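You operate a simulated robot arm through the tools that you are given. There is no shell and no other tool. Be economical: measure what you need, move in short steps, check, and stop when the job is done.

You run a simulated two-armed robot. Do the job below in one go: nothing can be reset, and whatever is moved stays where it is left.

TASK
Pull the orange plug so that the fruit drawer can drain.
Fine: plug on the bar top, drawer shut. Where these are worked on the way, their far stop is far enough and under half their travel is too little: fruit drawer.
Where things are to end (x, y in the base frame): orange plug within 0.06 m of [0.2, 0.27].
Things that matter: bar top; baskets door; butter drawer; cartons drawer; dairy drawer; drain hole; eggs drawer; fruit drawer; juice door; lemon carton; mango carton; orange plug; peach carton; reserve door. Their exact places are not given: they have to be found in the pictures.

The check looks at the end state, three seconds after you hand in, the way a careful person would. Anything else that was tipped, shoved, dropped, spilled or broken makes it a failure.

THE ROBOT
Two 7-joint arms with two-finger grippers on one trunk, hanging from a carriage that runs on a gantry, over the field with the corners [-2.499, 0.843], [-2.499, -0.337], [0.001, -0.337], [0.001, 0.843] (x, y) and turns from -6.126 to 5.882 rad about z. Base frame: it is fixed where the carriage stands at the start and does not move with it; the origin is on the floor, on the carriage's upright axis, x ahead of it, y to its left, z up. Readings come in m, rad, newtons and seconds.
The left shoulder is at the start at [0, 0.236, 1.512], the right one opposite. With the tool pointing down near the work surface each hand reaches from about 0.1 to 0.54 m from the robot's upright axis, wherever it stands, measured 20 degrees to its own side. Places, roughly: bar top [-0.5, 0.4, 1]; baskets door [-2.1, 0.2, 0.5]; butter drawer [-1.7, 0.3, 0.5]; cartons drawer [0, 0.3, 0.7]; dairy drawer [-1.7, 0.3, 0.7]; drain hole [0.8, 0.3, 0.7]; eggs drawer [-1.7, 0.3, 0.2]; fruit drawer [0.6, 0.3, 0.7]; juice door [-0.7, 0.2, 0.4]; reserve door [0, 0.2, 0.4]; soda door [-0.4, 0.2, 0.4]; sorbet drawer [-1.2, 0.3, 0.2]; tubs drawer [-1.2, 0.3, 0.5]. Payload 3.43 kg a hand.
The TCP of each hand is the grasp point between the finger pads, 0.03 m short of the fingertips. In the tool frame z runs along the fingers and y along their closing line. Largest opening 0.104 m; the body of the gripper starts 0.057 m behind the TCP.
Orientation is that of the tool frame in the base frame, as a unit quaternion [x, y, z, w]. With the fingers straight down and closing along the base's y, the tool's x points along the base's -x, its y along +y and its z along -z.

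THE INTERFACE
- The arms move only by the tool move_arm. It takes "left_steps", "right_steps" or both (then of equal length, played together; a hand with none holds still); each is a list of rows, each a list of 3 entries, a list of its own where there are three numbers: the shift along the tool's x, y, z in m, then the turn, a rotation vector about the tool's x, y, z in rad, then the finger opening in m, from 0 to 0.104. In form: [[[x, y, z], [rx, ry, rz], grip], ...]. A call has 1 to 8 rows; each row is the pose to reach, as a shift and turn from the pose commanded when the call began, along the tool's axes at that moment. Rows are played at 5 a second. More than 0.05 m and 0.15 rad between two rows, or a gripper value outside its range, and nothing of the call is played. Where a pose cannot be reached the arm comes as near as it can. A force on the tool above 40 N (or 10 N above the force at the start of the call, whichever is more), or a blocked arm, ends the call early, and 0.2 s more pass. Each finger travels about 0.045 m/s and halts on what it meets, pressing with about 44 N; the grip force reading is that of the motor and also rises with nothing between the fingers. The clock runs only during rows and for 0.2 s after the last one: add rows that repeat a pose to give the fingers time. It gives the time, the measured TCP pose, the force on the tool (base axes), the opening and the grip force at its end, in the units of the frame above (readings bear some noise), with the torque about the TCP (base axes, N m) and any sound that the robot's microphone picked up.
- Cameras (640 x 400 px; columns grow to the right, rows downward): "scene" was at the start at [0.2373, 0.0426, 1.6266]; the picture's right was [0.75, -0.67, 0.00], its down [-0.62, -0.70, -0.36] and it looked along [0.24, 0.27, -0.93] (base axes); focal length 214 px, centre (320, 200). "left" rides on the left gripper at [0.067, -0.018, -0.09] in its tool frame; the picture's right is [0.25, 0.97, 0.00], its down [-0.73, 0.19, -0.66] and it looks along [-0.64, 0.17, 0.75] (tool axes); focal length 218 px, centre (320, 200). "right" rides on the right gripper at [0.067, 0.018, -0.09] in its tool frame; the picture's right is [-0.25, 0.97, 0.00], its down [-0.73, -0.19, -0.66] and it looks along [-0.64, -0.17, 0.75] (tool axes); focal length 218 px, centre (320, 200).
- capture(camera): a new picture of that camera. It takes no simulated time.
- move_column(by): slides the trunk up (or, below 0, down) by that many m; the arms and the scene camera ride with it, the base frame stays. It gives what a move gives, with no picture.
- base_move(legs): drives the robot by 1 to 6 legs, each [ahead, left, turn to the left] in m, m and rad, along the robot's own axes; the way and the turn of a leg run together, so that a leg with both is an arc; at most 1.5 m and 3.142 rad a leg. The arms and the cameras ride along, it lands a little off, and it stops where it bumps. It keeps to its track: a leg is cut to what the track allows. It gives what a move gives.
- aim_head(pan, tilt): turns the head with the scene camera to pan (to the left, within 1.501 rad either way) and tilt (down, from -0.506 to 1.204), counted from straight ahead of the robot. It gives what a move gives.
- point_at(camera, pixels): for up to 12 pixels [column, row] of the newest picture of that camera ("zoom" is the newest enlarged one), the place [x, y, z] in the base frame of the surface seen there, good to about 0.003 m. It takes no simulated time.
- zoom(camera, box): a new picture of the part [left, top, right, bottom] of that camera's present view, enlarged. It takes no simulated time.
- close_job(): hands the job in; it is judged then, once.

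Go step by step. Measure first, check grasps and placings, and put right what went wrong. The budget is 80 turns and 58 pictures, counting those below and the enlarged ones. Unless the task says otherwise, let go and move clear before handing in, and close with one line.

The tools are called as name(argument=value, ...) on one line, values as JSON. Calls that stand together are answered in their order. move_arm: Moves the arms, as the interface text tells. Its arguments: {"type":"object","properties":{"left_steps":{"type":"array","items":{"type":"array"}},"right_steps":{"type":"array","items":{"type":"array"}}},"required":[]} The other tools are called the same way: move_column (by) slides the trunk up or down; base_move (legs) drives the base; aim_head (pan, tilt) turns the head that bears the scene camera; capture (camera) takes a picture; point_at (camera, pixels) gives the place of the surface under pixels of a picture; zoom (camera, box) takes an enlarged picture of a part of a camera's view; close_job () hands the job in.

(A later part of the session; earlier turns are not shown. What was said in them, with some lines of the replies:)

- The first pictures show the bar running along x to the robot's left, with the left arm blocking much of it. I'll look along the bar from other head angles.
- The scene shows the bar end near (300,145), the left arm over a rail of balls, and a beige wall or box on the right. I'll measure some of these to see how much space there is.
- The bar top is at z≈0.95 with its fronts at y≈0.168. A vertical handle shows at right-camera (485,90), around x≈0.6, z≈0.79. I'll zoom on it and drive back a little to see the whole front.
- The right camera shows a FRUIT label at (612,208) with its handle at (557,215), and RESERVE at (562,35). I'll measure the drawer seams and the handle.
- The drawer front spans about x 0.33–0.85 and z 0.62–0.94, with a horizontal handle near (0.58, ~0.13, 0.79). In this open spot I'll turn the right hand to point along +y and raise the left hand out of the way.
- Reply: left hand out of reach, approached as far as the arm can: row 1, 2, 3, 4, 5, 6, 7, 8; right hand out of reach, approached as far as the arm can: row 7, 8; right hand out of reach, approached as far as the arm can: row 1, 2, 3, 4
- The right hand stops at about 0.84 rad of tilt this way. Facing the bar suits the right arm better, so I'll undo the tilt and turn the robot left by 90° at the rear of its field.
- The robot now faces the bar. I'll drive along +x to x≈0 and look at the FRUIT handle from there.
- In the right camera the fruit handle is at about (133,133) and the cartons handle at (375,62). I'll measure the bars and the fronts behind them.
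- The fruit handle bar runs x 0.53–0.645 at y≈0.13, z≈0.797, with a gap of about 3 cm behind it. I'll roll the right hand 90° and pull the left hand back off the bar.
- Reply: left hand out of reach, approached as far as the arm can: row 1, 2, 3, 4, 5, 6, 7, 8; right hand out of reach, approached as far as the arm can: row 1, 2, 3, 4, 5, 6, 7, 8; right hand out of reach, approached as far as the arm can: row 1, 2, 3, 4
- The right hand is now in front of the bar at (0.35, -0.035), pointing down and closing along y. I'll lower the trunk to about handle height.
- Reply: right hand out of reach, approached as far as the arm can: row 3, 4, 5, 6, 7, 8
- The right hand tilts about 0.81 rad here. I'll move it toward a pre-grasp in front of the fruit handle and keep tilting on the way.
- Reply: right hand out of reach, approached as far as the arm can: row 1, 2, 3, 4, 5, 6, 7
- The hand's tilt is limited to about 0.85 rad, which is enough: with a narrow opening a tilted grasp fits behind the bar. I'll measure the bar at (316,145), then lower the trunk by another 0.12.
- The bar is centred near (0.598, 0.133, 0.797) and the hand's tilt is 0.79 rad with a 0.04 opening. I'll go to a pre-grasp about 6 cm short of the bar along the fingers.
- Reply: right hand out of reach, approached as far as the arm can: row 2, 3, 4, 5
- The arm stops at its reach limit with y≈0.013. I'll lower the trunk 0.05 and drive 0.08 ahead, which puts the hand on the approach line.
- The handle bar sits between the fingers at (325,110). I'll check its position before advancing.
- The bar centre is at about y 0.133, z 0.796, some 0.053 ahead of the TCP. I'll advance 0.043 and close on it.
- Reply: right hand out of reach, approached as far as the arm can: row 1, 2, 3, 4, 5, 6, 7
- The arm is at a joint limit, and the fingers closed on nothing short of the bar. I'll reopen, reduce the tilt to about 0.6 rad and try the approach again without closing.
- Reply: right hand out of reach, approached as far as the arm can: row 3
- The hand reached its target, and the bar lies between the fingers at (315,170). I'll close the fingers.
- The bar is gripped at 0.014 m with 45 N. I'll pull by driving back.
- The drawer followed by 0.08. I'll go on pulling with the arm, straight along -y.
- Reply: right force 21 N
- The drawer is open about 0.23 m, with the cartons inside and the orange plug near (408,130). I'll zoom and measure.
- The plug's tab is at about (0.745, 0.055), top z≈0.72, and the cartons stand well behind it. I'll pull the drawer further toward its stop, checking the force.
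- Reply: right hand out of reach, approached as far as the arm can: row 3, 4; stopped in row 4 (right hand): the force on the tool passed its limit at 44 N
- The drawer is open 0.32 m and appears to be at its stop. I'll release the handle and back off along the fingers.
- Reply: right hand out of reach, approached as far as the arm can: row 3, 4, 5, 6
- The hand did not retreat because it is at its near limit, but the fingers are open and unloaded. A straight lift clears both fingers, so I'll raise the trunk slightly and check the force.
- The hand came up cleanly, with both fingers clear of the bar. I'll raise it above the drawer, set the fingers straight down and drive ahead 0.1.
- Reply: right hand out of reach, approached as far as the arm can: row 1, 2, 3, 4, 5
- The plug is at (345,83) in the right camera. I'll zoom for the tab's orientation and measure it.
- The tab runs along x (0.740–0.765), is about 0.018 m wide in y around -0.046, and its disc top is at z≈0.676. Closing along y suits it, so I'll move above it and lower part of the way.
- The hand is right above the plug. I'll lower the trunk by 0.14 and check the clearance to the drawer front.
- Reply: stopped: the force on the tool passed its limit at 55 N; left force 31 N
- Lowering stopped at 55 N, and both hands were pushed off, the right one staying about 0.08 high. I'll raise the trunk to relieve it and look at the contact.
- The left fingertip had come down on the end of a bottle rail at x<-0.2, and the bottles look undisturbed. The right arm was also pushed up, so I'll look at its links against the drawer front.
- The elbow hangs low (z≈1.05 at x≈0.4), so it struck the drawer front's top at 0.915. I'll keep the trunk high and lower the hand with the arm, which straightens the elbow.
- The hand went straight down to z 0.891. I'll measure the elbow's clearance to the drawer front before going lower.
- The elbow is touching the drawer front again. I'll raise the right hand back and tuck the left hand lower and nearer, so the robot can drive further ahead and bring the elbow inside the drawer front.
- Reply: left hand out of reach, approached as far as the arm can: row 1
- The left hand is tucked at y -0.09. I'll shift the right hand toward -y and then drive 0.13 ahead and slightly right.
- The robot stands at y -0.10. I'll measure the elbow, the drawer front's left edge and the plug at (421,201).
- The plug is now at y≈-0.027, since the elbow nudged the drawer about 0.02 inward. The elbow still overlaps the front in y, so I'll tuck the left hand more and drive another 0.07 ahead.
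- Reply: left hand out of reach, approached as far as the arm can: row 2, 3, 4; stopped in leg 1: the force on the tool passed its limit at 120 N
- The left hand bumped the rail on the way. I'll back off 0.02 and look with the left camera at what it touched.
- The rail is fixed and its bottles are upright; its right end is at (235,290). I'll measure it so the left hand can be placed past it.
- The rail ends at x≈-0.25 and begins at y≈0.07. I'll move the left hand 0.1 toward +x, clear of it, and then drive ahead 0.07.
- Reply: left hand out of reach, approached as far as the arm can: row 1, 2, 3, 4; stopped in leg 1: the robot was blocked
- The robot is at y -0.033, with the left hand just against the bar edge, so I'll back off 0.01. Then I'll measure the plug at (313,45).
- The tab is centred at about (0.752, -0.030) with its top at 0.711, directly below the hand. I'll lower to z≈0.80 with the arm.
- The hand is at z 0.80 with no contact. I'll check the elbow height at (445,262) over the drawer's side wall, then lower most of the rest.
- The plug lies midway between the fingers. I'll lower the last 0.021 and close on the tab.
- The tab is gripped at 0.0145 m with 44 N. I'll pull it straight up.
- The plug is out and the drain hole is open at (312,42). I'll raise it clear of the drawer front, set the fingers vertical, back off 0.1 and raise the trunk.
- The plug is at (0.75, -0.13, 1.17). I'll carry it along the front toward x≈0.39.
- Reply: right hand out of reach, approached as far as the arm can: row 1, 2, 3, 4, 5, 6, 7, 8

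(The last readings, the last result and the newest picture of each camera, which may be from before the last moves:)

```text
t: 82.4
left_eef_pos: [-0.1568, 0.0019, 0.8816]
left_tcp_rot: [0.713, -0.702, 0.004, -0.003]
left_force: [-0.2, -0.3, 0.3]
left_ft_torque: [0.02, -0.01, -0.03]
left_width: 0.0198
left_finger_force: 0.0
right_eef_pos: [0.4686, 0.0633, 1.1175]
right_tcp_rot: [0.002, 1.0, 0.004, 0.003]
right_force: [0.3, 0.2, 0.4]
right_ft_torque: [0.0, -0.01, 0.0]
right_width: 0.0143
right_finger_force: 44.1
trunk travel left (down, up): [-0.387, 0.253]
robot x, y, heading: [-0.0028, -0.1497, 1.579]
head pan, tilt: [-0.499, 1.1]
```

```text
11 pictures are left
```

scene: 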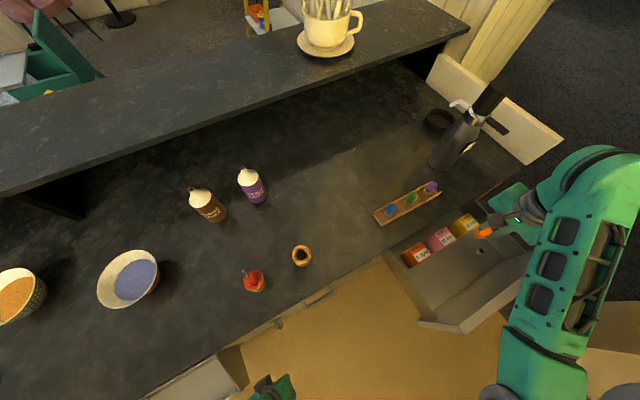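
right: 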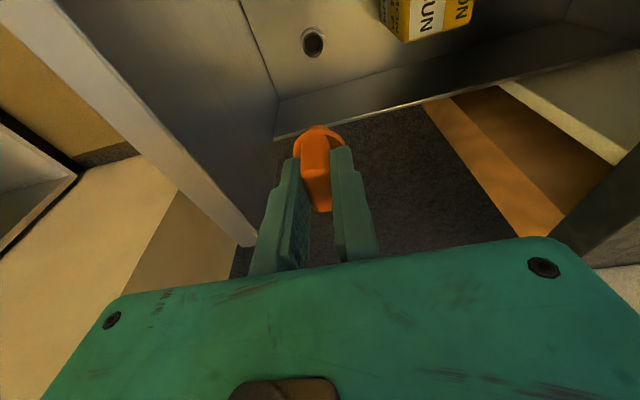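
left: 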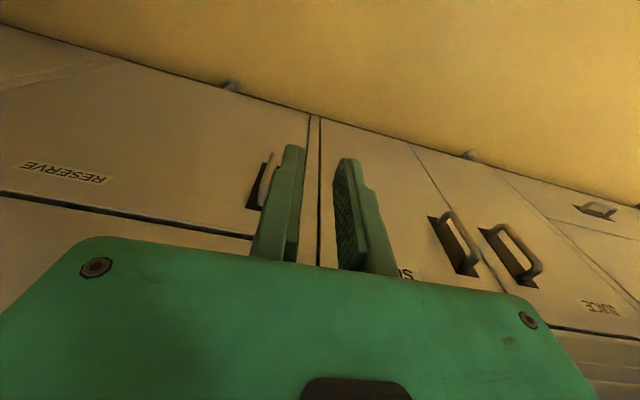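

The hand is at (0.467, 0.064) with the plug held. I'll drive the robot 0.267 to its left so that the hand comes to x≈0.2.

base_move(legs=[[0, 0.267, 0]])

move_arm(right_steps=[[[0, 0.04, 0], [0, 0, 0], 0.0], [[0, 0.08, 0], [0, 0, 0], 0.0], [[0, 0.12, 0], [0, 0, 0], 0.0], [[0, 0.16, 0], [0, 0, 0], 0.0], [[0, 0.2, 0], [0, 0, 0], 0.0], [[0, 0.205, 0], [0, 0, 0], 0.0]])

capture(camera="right")

```text
t: 84.3
left_eef_pos: [-0.4219, 0.0043, 0.8825]
left_tcp_rot: [0.712, -0.702, 0.004, -0.002]
left_force: [0.6, 0.1, -0.1]
left_ft_torque: [0.02, -0.02, 0.02]
left_width: 0.0198
left_finger_force: 0.1
right_eef_pos: [0.2025, 0.0621, 1.1176]
right_tcp_rot: [0.003, 1.0, 0.004, 0.003]
right_force: [-0.6, -0.7, -0.8]
right_ft_torque: [-0.03, -0.01, 0.0]
right_width: 0.0143
right_finger_force: 43.6
trunk travel left (down, up): [-0.387, 0.253]
robot x, y, heading: [-0.2694, -0.1487, 1.57]
head pan, tilt: [-0.499, 1.1]
```

```text
t: 85.7
left_eef_pos: [-0.421, 0.0052, 0.8812]
left_tcp_rot: [0.712, -0.702, 0.005, -0.003]
left_force: [0.1, -0.1, -0.3]
left_ft_torque: [-0.04, 0.02, -0.02]
left_width: 0.0199
left_finger_force: 0.0
right_eef_pos: [0.205, 0.2688, 1.1204]
right_tcp_rot: [0.003, 1.0, 0.005, 0.003]
right_force: [0.3, -0.2, 0.1]
right_ft_torque: [0.01, -0.01, 0.0]
right_width: 0.0147
right_finger_force: 44.6
right hand out of reach, approached as far as the arm can: row 2
trunk travel left (down, up): [-0.387, 0.253]
robot x, y, heading: [-0.2673, -0.1461, 1.564]
head pan, tilt: [-0.499, 1.1]
```

```text
10 pictures are left
```

right: 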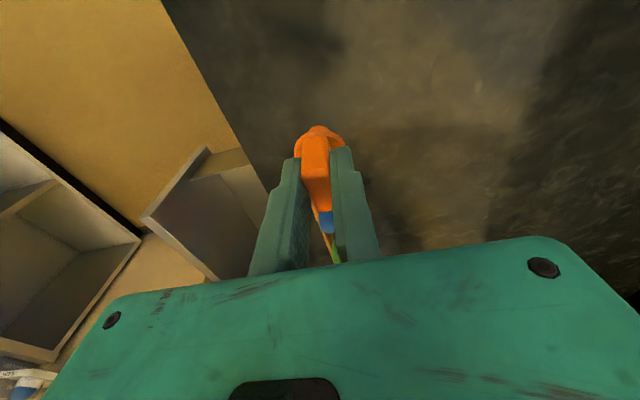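

The plug is over (0.205, 0.269). I'll lower in small rows toward the bar top.

move_arm(right_steps=[[[0, 0, 0.03], [0, 0, 0], 0.0], [[0, 0, 0.06], [0, 0, 0], 0.0], [[0, 0, 0.085], [0, 0, 0], 0.0], [[0, 0, 0.095], [0, 0, 0], 0.0]])

aim_head(pan=-0.75, tilt=0.8)

zoom(camera="scene", box=[200, 120, 440, 270])

```text
t: 86.7
left_eef_pos: [-0.4216, 0.0051, 0.8801]
left_tcp_rot: [0.712, -0.703, 0.004, -0.003]
left_force: [0.8, 0.3, 0.3]
left_ft_torque: [-0.01, -0.04, 0.0]
left_width: 0.0198
left_finger_force: 0.1
right_eef_pos: [0.2055, 0.2688, 1.0267]
right_tcp_rot: [0.003, 1.0, 0.005, 0.004]
right_force: [1.0, 0.3, -0.6]
right_ft_torque: [0.0, -0.01, -0.03]
right_width: 0.0147
right_finger_force: 44.1
trunk travel left (down, up): [-0.387, 0.253]
robot x, y, heading: [-0.2698, -0.1417, 1.566]
head pan, tilt: [-0.499, 1.1]
```

```text
t: 87.5
left_eef_pos: [-0.4208, 0.0048, 0.8809]
left_tcp_rot: [0.712, -0.702, 0.004, -0.003]
left_force: [0.2, 0.4, -0.4]
left_ft_torque: [0.02, -0.03, -0.01]
left_width: 0.0203
left_finger_force: 0.1
right_eef_pos: [0.2054, 0.2714, 1.0264]
right_tcp_rot: [0.002, 1.0, 0.005, 0.003]
right_force: [0.0, 0.3, -0.1]
right_ft_torque: [-0.03, -0.03, 0.02]
right_width: 0.0145
right_finger_force: 43.6
trunk travel left (down, up): [-0.387, 0.253]
robot x, y, heading: [-0.2648, -0.1429, 1.567]
head pan, tilt: [-0.75, 0.799]
```

```text
2.67 times, centred on (320, 195) of scene
```

zoom: 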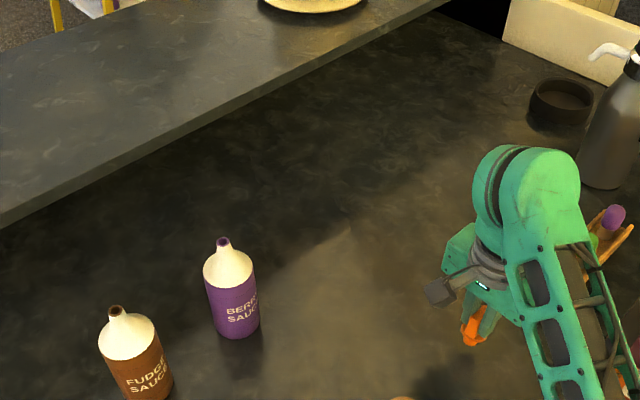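

There is no contact yet at TCP z 1.026. I'll continue in 5 mm rows.

move_arm(right_steps=[[[0, 0, 0.006], [0, 0, 0], 0.0], [[0, 0, 0.012], [0, 0, 0], 0.0], [[0, 0, 0.017], [0, 0, 0], 0.0], [[0, 0, 0.021], [0, 0, 0], 0.0], [[0, 0, 0.024], [0, 0, 0], 0.0]])

capture(camera="right")

```text
t: 88.8
left_eef_pos: [-0.4202, 0.0047, 0.8808]
left_tcp_rot: [0.711, -0.703, 0.004, -0.004]
left_force: [0.6, 0.4, 0.9]
left_ft_torque: [0.01, -0.03, 0.02]
left_width: 0.0201
left_finger_force: 0.1
right_eef_pos: [0.2068, 0.271, 1.0083]
right_tcp_rot: [0.003, 1.0, 0.012, 0.008]
right_force: [-0.3, -2.2, 8.9]
right_ft_torque: [-0.18, 0.02, -0.01]
right_width: 0.0145
right_finger_force: 44.0
trunk travel left (down, up): [-0.387, 0.253]
robot x, y, heading: [-0.2637, -0.1467, 1.564]
head pan, tilt: [-0.75, 0.799]
stopped in row 5 (right hand): the force on the tool passed its limit at 41 N (the readings are from after the stop); the commanded pose is now the measured one
```

```text
8 pictures are left
```

right: 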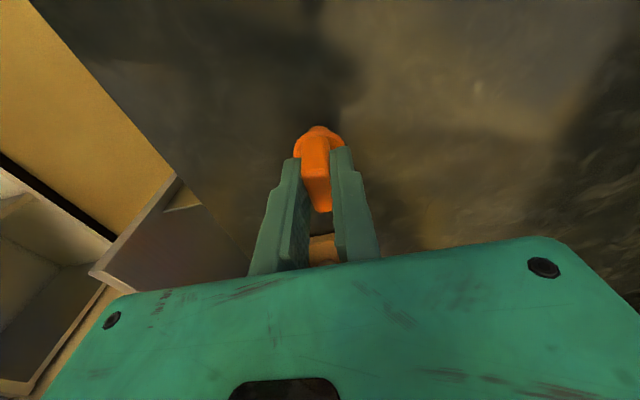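

The plug touches the bar top at TCP z 1.008, with 9 N remaining. I'll raise 1 mm, open gently and rise.

move_arm(right_steps=[[[0, 0, -0.001], [0, 0, 0], 0.012], [[0, 0, -0.001], [0, 0, 0], 0.025], [[0, 0, -0.001], [0, 0, 0], 0.04], [[0, 0, -0.001], [0, 0, 0], 0.05], [[0, 0, -0.03], [0, 0, 0], 0.05], [[0, 0, -0.07], [0, 0, 0], 0.05], [[0, 0, -0.11], [0, 0, 0], 0.05], [[0, 0, -0.15], [0, 0, 0], 0.05]])

capture(camera="right")

```text
t: 90.6
left_eef_pos: [-0.4213, 0.0047, 0.8815]
left_tcp_rot: [0.712, -0.702, 0.003, -0.004]
left_force: [0.3, 0.2, -0.6]
left_ft_torque: [0.02, 0.0, 0.06]
left_width: 0.02
left_finger_force: 0.0
right_eef_pos: [0.2045, 0.2703, 1.1583]
right_tcp_rot: [0.003, 1.0, 0.009, 0.005]
right_force: [0.6, -0.1, 0.0]
right_ft_torque: [-0.02, 0.0, 0.03]
right_width: 0.0499
right_finger_force: 0.1
trunk travel left (down, up): [-0.387, 0.253]
robot x, y, heading: [-0.2671, -0.1439, 1.566]
head pan, tilt: [-0.75, 0.799]
```

```text
7 pictures are left
```

right: 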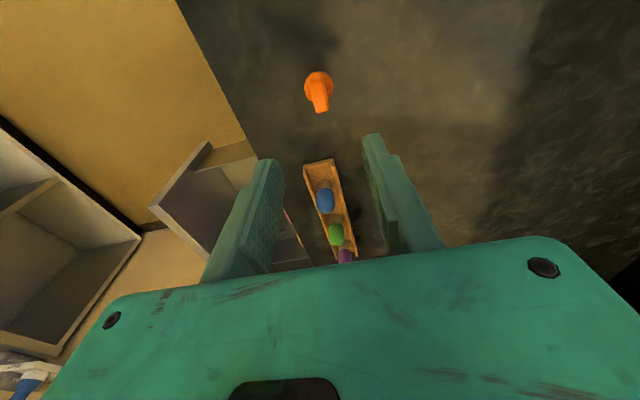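

The plug stands upright by itself at (318,90). I'll verify its place, draw the hand back off the bar, and return the robot to the drawer.

point_at(camera="right", pixels=[[318, 85], [319, 100], [310, 92]])

move_arm(right_steps=[[[0, -0.04, 0], [0, 0, 0], 0.05], [[0, -0.08, 0], [0, 0, 0], 0.05], [[0, -0.12, 0], [0, 0, 0], 0.05], [[0, -0.16, 0], [0, 0, 0], 0.05], [[0, -0.205, 0], [0, 0, 0], 0.05]])

base_move(legs=[[-0.185, 0, 0], [0, -0.265, 0.003]])

```text
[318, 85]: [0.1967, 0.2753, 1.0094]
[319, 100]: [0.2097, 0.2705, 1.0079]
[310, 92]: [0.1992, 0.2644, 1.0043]
```

```text
t: 91.8
left_eef_pos: [-0.4207, 0.0037, 0.8816]
left_tcp_rot: [0.711, -0.703, 0.004, -0.003]
left_force: [-0.2, -0.5, 0.4]
left_ft_torque: [-0.03, 0.04, 0.03]
left_width: 0.02
left_finger_force: 0.1
right_eef_pos: [0.2045, 0.0639, 1.1239]
right_tcp_rot: [0.002, 1.0, 0.012, 0.008]
right_force: [-0.6, 0.2, -0.3]
right_ft_torque: [0.01, 0.01, 0.02]
right_width: 0.0499
right_finger_force: 0.1
right hand out of reach, approached as far as the arm can: row 1, 2, 3, 4, 5
trunk travel left (down, up): [-0.387, 0.253]
robot x, y, heading: [-0.2663, -0.145, 1.564]
head pan, tilt: [-0.75, 0.799]
```

```text
t: 94.8
left_eef_pos: [-0.1592, -0.1827, 0.8811]
left_tcp_rot: [0.713, -0.701, 0.004, -0.003]
left_force: [-0.6, 0.5, -0.2]
left_ft_torque: [-0.02, 0.02, 0.01]
left_width: 0.0201
left_finger_force: 0.0
right_eef_pos: [0.4649, -0.1229, 1.1245]
right_tcp_rot: [0.002, 1.0, 0.011, 0.009]
right_force: [0.0, 0.6, -0.4]
right_ft_torque: [0.01, -0.01, 0.01]
right_width: 0.0499
right_finger_force: 0.0
trunk travel left (down, up): [-0.387, 0.253]
robot x, y, heading: [-0.0055, -0.3303, 1.567]
head pan, tilt: [-0.75, 0.799]
```

The plug is at about (0.203, 0.270). Now I'll bring the right hand in front of the handle, tilted 0.6 rad as before.

move_arm(right_steps=[[[-0.025, -0.014, 0], [-0.12, 0, 0], 0.05], [[-0.05, -0.028, 0], [-0.24, 0, 0], 0.05], [[-0.075, -0.042, 0], [-0.36, 0, 0], 0.05], [[-0.1, -0.056, 0], [-0.48, 0, 0], 0.05], [[-0.127, -0.07, 0], [-0.6, 0, 0], 0.05]])

capture(camera="right")

```text
t: 96.0
left_eef_pos: [-0.1597, -0.1835, 0.8808]
left_tcp_rot: [0.713, -0.701, 0.004, -0.004]
left_force: [-0.6, 0.0, 0.3]
left_ft_torque: [-0.02, 0.05, 0.01]
left_width: 0.0201
left_finger_force: 0.1
right_eef_pos: [0.5912, -0.1925, 1.1241]
right_tcp_rot: [0.0, 0.951, 0.308, 0.009]
right_force: [-0.9, 0.4, 0.0]
right_ft_torque: [0.04, 0.02, -0.01]
right_width: 0.05
right_finger_force: 0.0
trunk travel left (down, up): [-0.387, 0.253]
robot x, y, heading: [-0.0031, -0.3306, 1.568]
head pan, tilt: [-0.75, 0.799]
```

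```text
6 pictures are left
```

right: 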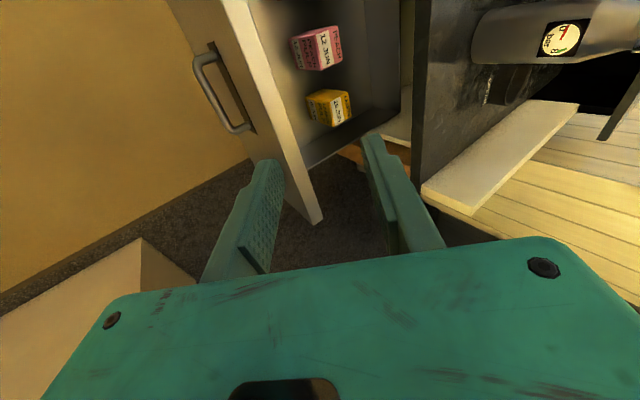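

point_at(camera="right", pixels=[[215, 90], [225, 112], [199, 65], [240, 129], [275, 120], [245, 70], [255, 60]])

```text
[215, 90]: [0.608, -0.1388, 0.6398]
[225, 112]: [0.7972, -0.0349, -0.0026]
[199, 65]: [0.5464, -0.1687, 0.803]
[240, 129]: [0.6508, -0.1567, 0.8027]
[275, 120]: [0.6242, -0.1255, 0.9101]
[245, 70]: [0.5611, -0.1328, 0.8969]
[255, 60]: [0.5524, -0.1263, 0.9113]
```

The face is at y≈-0.135 and the bar at -0.17. I'll push the front beside the handle at x≈0.70 with closed fingers, so I'll shift there, close and lower.

move_arm(right_steps=[[[-0.035, 0, 0], [0, 0, 0], 0.03], [[-0.07, 0, 0], [0, 0, 0], 0.01], [[-0.11, 0, 0], [0, 0, 0], 0.0], [[-0.11, 0, 0], [0, 0, 0], 0.0]])

move_column(by=-0.16)

capture(camera="right")

```text
t: 97.0
left_eef_pos: [-0.1593, -0.1831, 0.8817]
left_tcp_rot: [0.713, -0.701, 0.004, -0.003]
left_force: [-0.5, -0.7, 0.0]
left_ft_torque: [-0.01, -0.01, 0.0]
left_width: 0.0201
left_finger_force: 0.1
right_eef_pos: [0.7018, -0.1927, 1.123]
right_tcp_rot: [0.0, 0.952, 0.306, 0.007]
right_force: [-0.9, -0.5, 0.9]
right_ft_torque: [0.0, -0.05, 0.01]
right_width: 0.0
right_finger_force: 32.4
trunk travel left (down, up): [-0.387, 0.253]
robot x, y, heading: [-0.0065, -0.3321, 1.566]
head pan, tilt: [-0.75, 0.799]
```

```text
t: 98.8
left_eef_pos: [-0.1597, -0.1836, 0.7207]
left_tcp_rot: [0.713, -0.701, 0.005, -0.003]
left_force: [0.2, -0.7, -0.5]
left_ft_torque: [0.0, 0.0, -0.02]
left_width: 0.0198
left_finger_force: 0.0
right_eef_pos: [0.7019, -0.1926, 0.9651]
right_tcp_rot: [-0.001, 0.952, 0.307, 0.009]
right_force: [1.0, 0.8, 0.1]
right_ft_torque: [0.01, -0.01, -0.01]
right_width: 0.0002
right_finger_force: 34.5
trunk travel left (down, up): [-0.227, 0.413]
robot x, y, heading: [-0.0057, -0.3282, 1.566]
head pan, tilt: [-0.75, 0.799]
```

```text
5 pictures are left
```

right: 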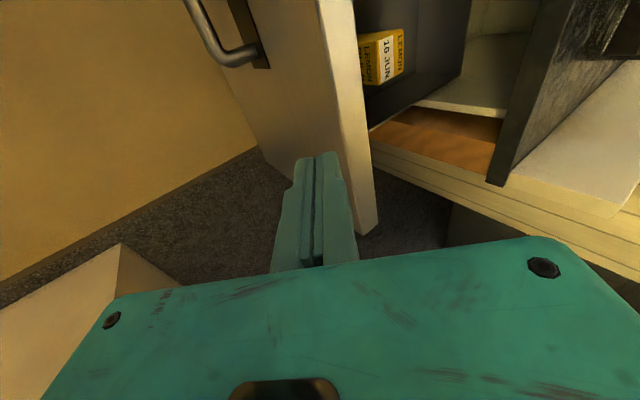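

The closed fingers are in front of the drawer face. I'll lower another 0.16.

move_column(by=-0.16)

```text
t: 100.6
left_eef_pos: [-0.161, -0.1836, 0.5597]
left_tcp_rot: [0.713, -0.701, 0.005, -0.003]
left_force: [-0.2, 1.2, -0.6]
left_ft_torque: [-0.01, 0.02, -0.02]
left_width: 0.0201
left_finger_force: 0.0
right_eef_pos: [0.7011, -0.1941, 0.803]
right_tcp_rot: [0.0, 0.952, 0.306, 0.008]
right_force: [-0.3, 0.1, -0.4]
right_ft_torque: [-0.03, 0.0, 0.0]
right_width: 0.0
right_finger_force: 34.8
trunk travel left (down, up): [-0.067, 0.573]
robot x, y, heading: [-0.0035, -0.3308, 1.568]
head pan, tilt: [-0.75, 0.799]
```

No contact on the way down. I'll push the drawer in by driving ahead in short legs.

base_move(legs=[[0.06, 0, 0], [0.06, 0, 0], [0.06, 0, 0], [0.06, 0, 0]])

capture(camera="right")

```text
t: 103.3
left_eef_pos: [-0.1606, 0.0543, 0.5613]
left_tcp_rot: [0.714, -0.7, 0.003, -0.003]
left_force: [-0.8, 0.6, 0.4]
left_ft_torque: [-0.05, 0.04, -0.01]
left_width: 0.02
left_finger_force: 0.1
right_eef_pos: [0.7027, 0.0478, 0.8038]
right_tcp_rot: [-0.002, 0.952, 0.307, 0.007]
right_force: [-0.3, -0.1, -0.2]
right_ft_torque: [0.01, -0.01, -0.02]
right_width: 0.0
right_finger_force: 34.4
trunk travel left (down, up): [-0.067, 0.573]
robot x, y, heading: [-0.0066, -0.0921, 1.57]
head pan, tilt: [-0.75, 0.799]
```

```text
4 pictures are left
```

right: 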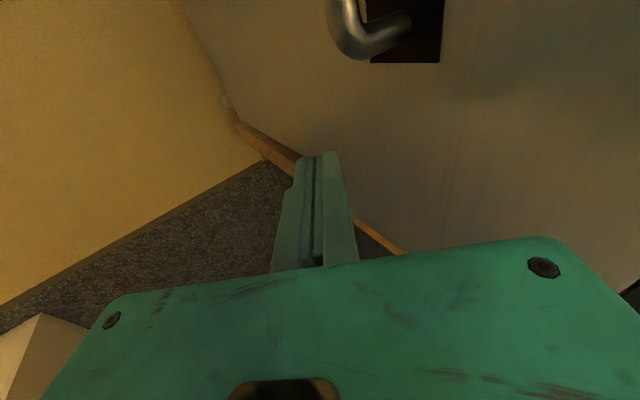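

The drawer followed, with about 0.09 left to go. I'll finish with the arm along +y in short rows.

move_arm(right_steps=[[[0, 0.0162, 0.0117], [0, 0, 0], 0.0], [[0, 0.0324, 0.0234], [0, 0, 0], 0.0], [[0, 0.0486, 0.0351], [0, 0, 0], 0.0], [[0, 0.0648, 0.0468], [0, 0, 0], 0.0], [[0, 0.0729, 0.0527], [0, 0, 0], 0.0], [[0, 0.079, 0.057], [0, 0, 0], 0.0], [[0, 0.081, 0.0585], [0, 0, 0], 0.0]])

point_at(camera="right", pixels=[[500, 150]])

```text
t: 104.9
left_eef_pos: [-0.1603, 0.0555, 0.5616]
left_tcp_rot: [0.714, -0.7, 0.004, -0.003]
left_force: [0.8, -0.5, -0.4]
left_ft_torque: [-0.02, -0.03, -0.02]
left_width: 0.0199
left_finger_force: 0.2
right_eef_pos: [0.7007, 0.147, 0.8044]
right_tcp_rot: [-0.001, 0.952, 0.307, 0.008]
right_force: [-0.6, -1.0, 0.4]
right_ft_torque: [-0.01, 0.0, -0.02]
right_width: 0.0
right_finger_force: 35.0
trunk travel left (down, up): [-0.067, 0.573]
robot x, y, heading: [-0.0054, -0.0923, 1.566]
head pan, tilt: [-0.75, 0.799]
```

```text
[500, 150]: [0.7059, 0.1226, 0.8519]
```

The arm completed the push with the fingertips at y≈0.17. I'll check the face position in a new picture.

capture(camera="right")

point_at(camera="right", pixels=[[480, 150], [400, 100], [340, 100], [460, 50], [230, 60]])

```text
3 pictures are left
```

right: 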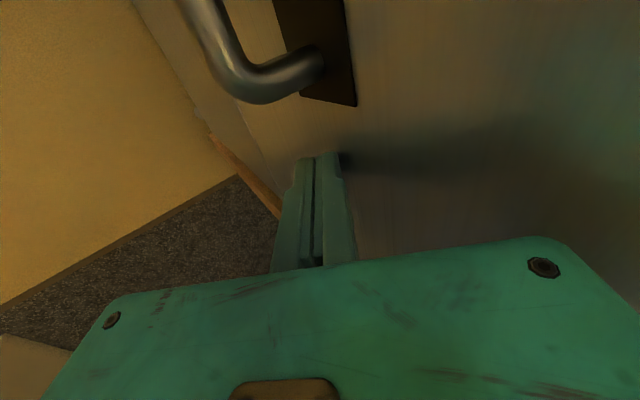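

```text
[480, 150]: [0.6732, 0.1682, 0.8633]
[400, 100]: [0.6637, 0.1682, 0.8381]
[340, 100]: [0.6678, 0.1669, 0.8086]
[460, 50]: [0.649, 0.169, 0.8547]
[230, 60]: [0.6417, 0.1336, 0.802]
```

The face is at y 0.168, the same as at the start, so the drawer is shut. I'll back the arm and base clear and take a last look.

base_move(legs=[[-0.15, 0, 0]])

aim_head(pan=-0.5, tilt=0.75)

capture(camera="scene")

```text
t: 106.3
left_eef_pos: [-0.1592, -0.0952, 0.5608]
left_tcp_rot: [0.712, -0.702, 0.005, -0.003]
left_force: [0.3, 0.5, 0.1]
left_ft_torque: [-0.03, -0.04, 0.0]
left_width: 0.0201
left_finger_force: 0.0
right_eef_pos: [0.703, -0.0057, 0.804]
right_tcp_rot: [-0.001, 0.952, 0.306, 0.008]
right_force: [0.3, -0.3, 0.1]
right_ft_torque: [-0.01, 0.02, 0.01]
right_width: 0.0001
right_finger_force: 34.3
trunk travel left (down, up): [-0.067, 0.573]
robot x, y, heading: [-0.0082, -0.2457, 1.566]
head pan, tilt: [-0.75, 0.799]
```

```text
t: 107.1
left_eef_pos: [-0.1599, -0.096, 0.5608]
left_tcp_rot: [0.712, -0.702, 0.004, -0.003]
left_force: [-0.5, 0.9, -0.8]
left_ft_torque: [-0.04, 0.0, 0.01]
left_width: 0.0202
left_finger_force: 0.0
right_eef_pos: [0.7031, -0.0061, 0.804]
right_tcp_rot: [-0.001, 0.952, 0.307, 0.008]
right_force: [-0.5, -0.2, -0.9]
right_ft_torque: [-0.02, -0.04, 0.0]
right_width: 0.0001
right_finger_force: 34.6
trunk travel left (down, up): [-0.067, 0.573]
robot x, y, heading: [-0.0038, -0.246, 1.569]
head pan, tilt: [-0.499, 0.75]
```

```text
2 pictures are left
```

scene: 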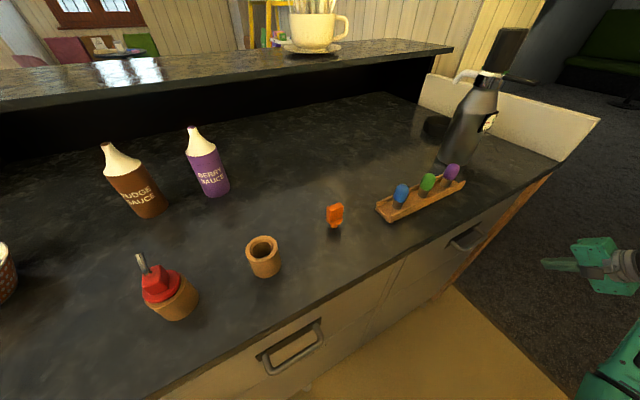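

The plug stands on the bar top at (335,215), the fruit drawer is flush, and everything else is in place. Both hands are clear, so I'm handing in.

close_job()

```text
The job is handed in.
```

The orange plug is out of the drain and stands on the bar top at about (0.203, 0.270), well within 0.06 m of the target, and the fruit drawer is shut again. On the way, the left hand twice bumped the fixed bottle rail, and the right elbow nudged the open drawer in by about 0.02 m. The pictures afterwards showed nothing tipped or out of place.
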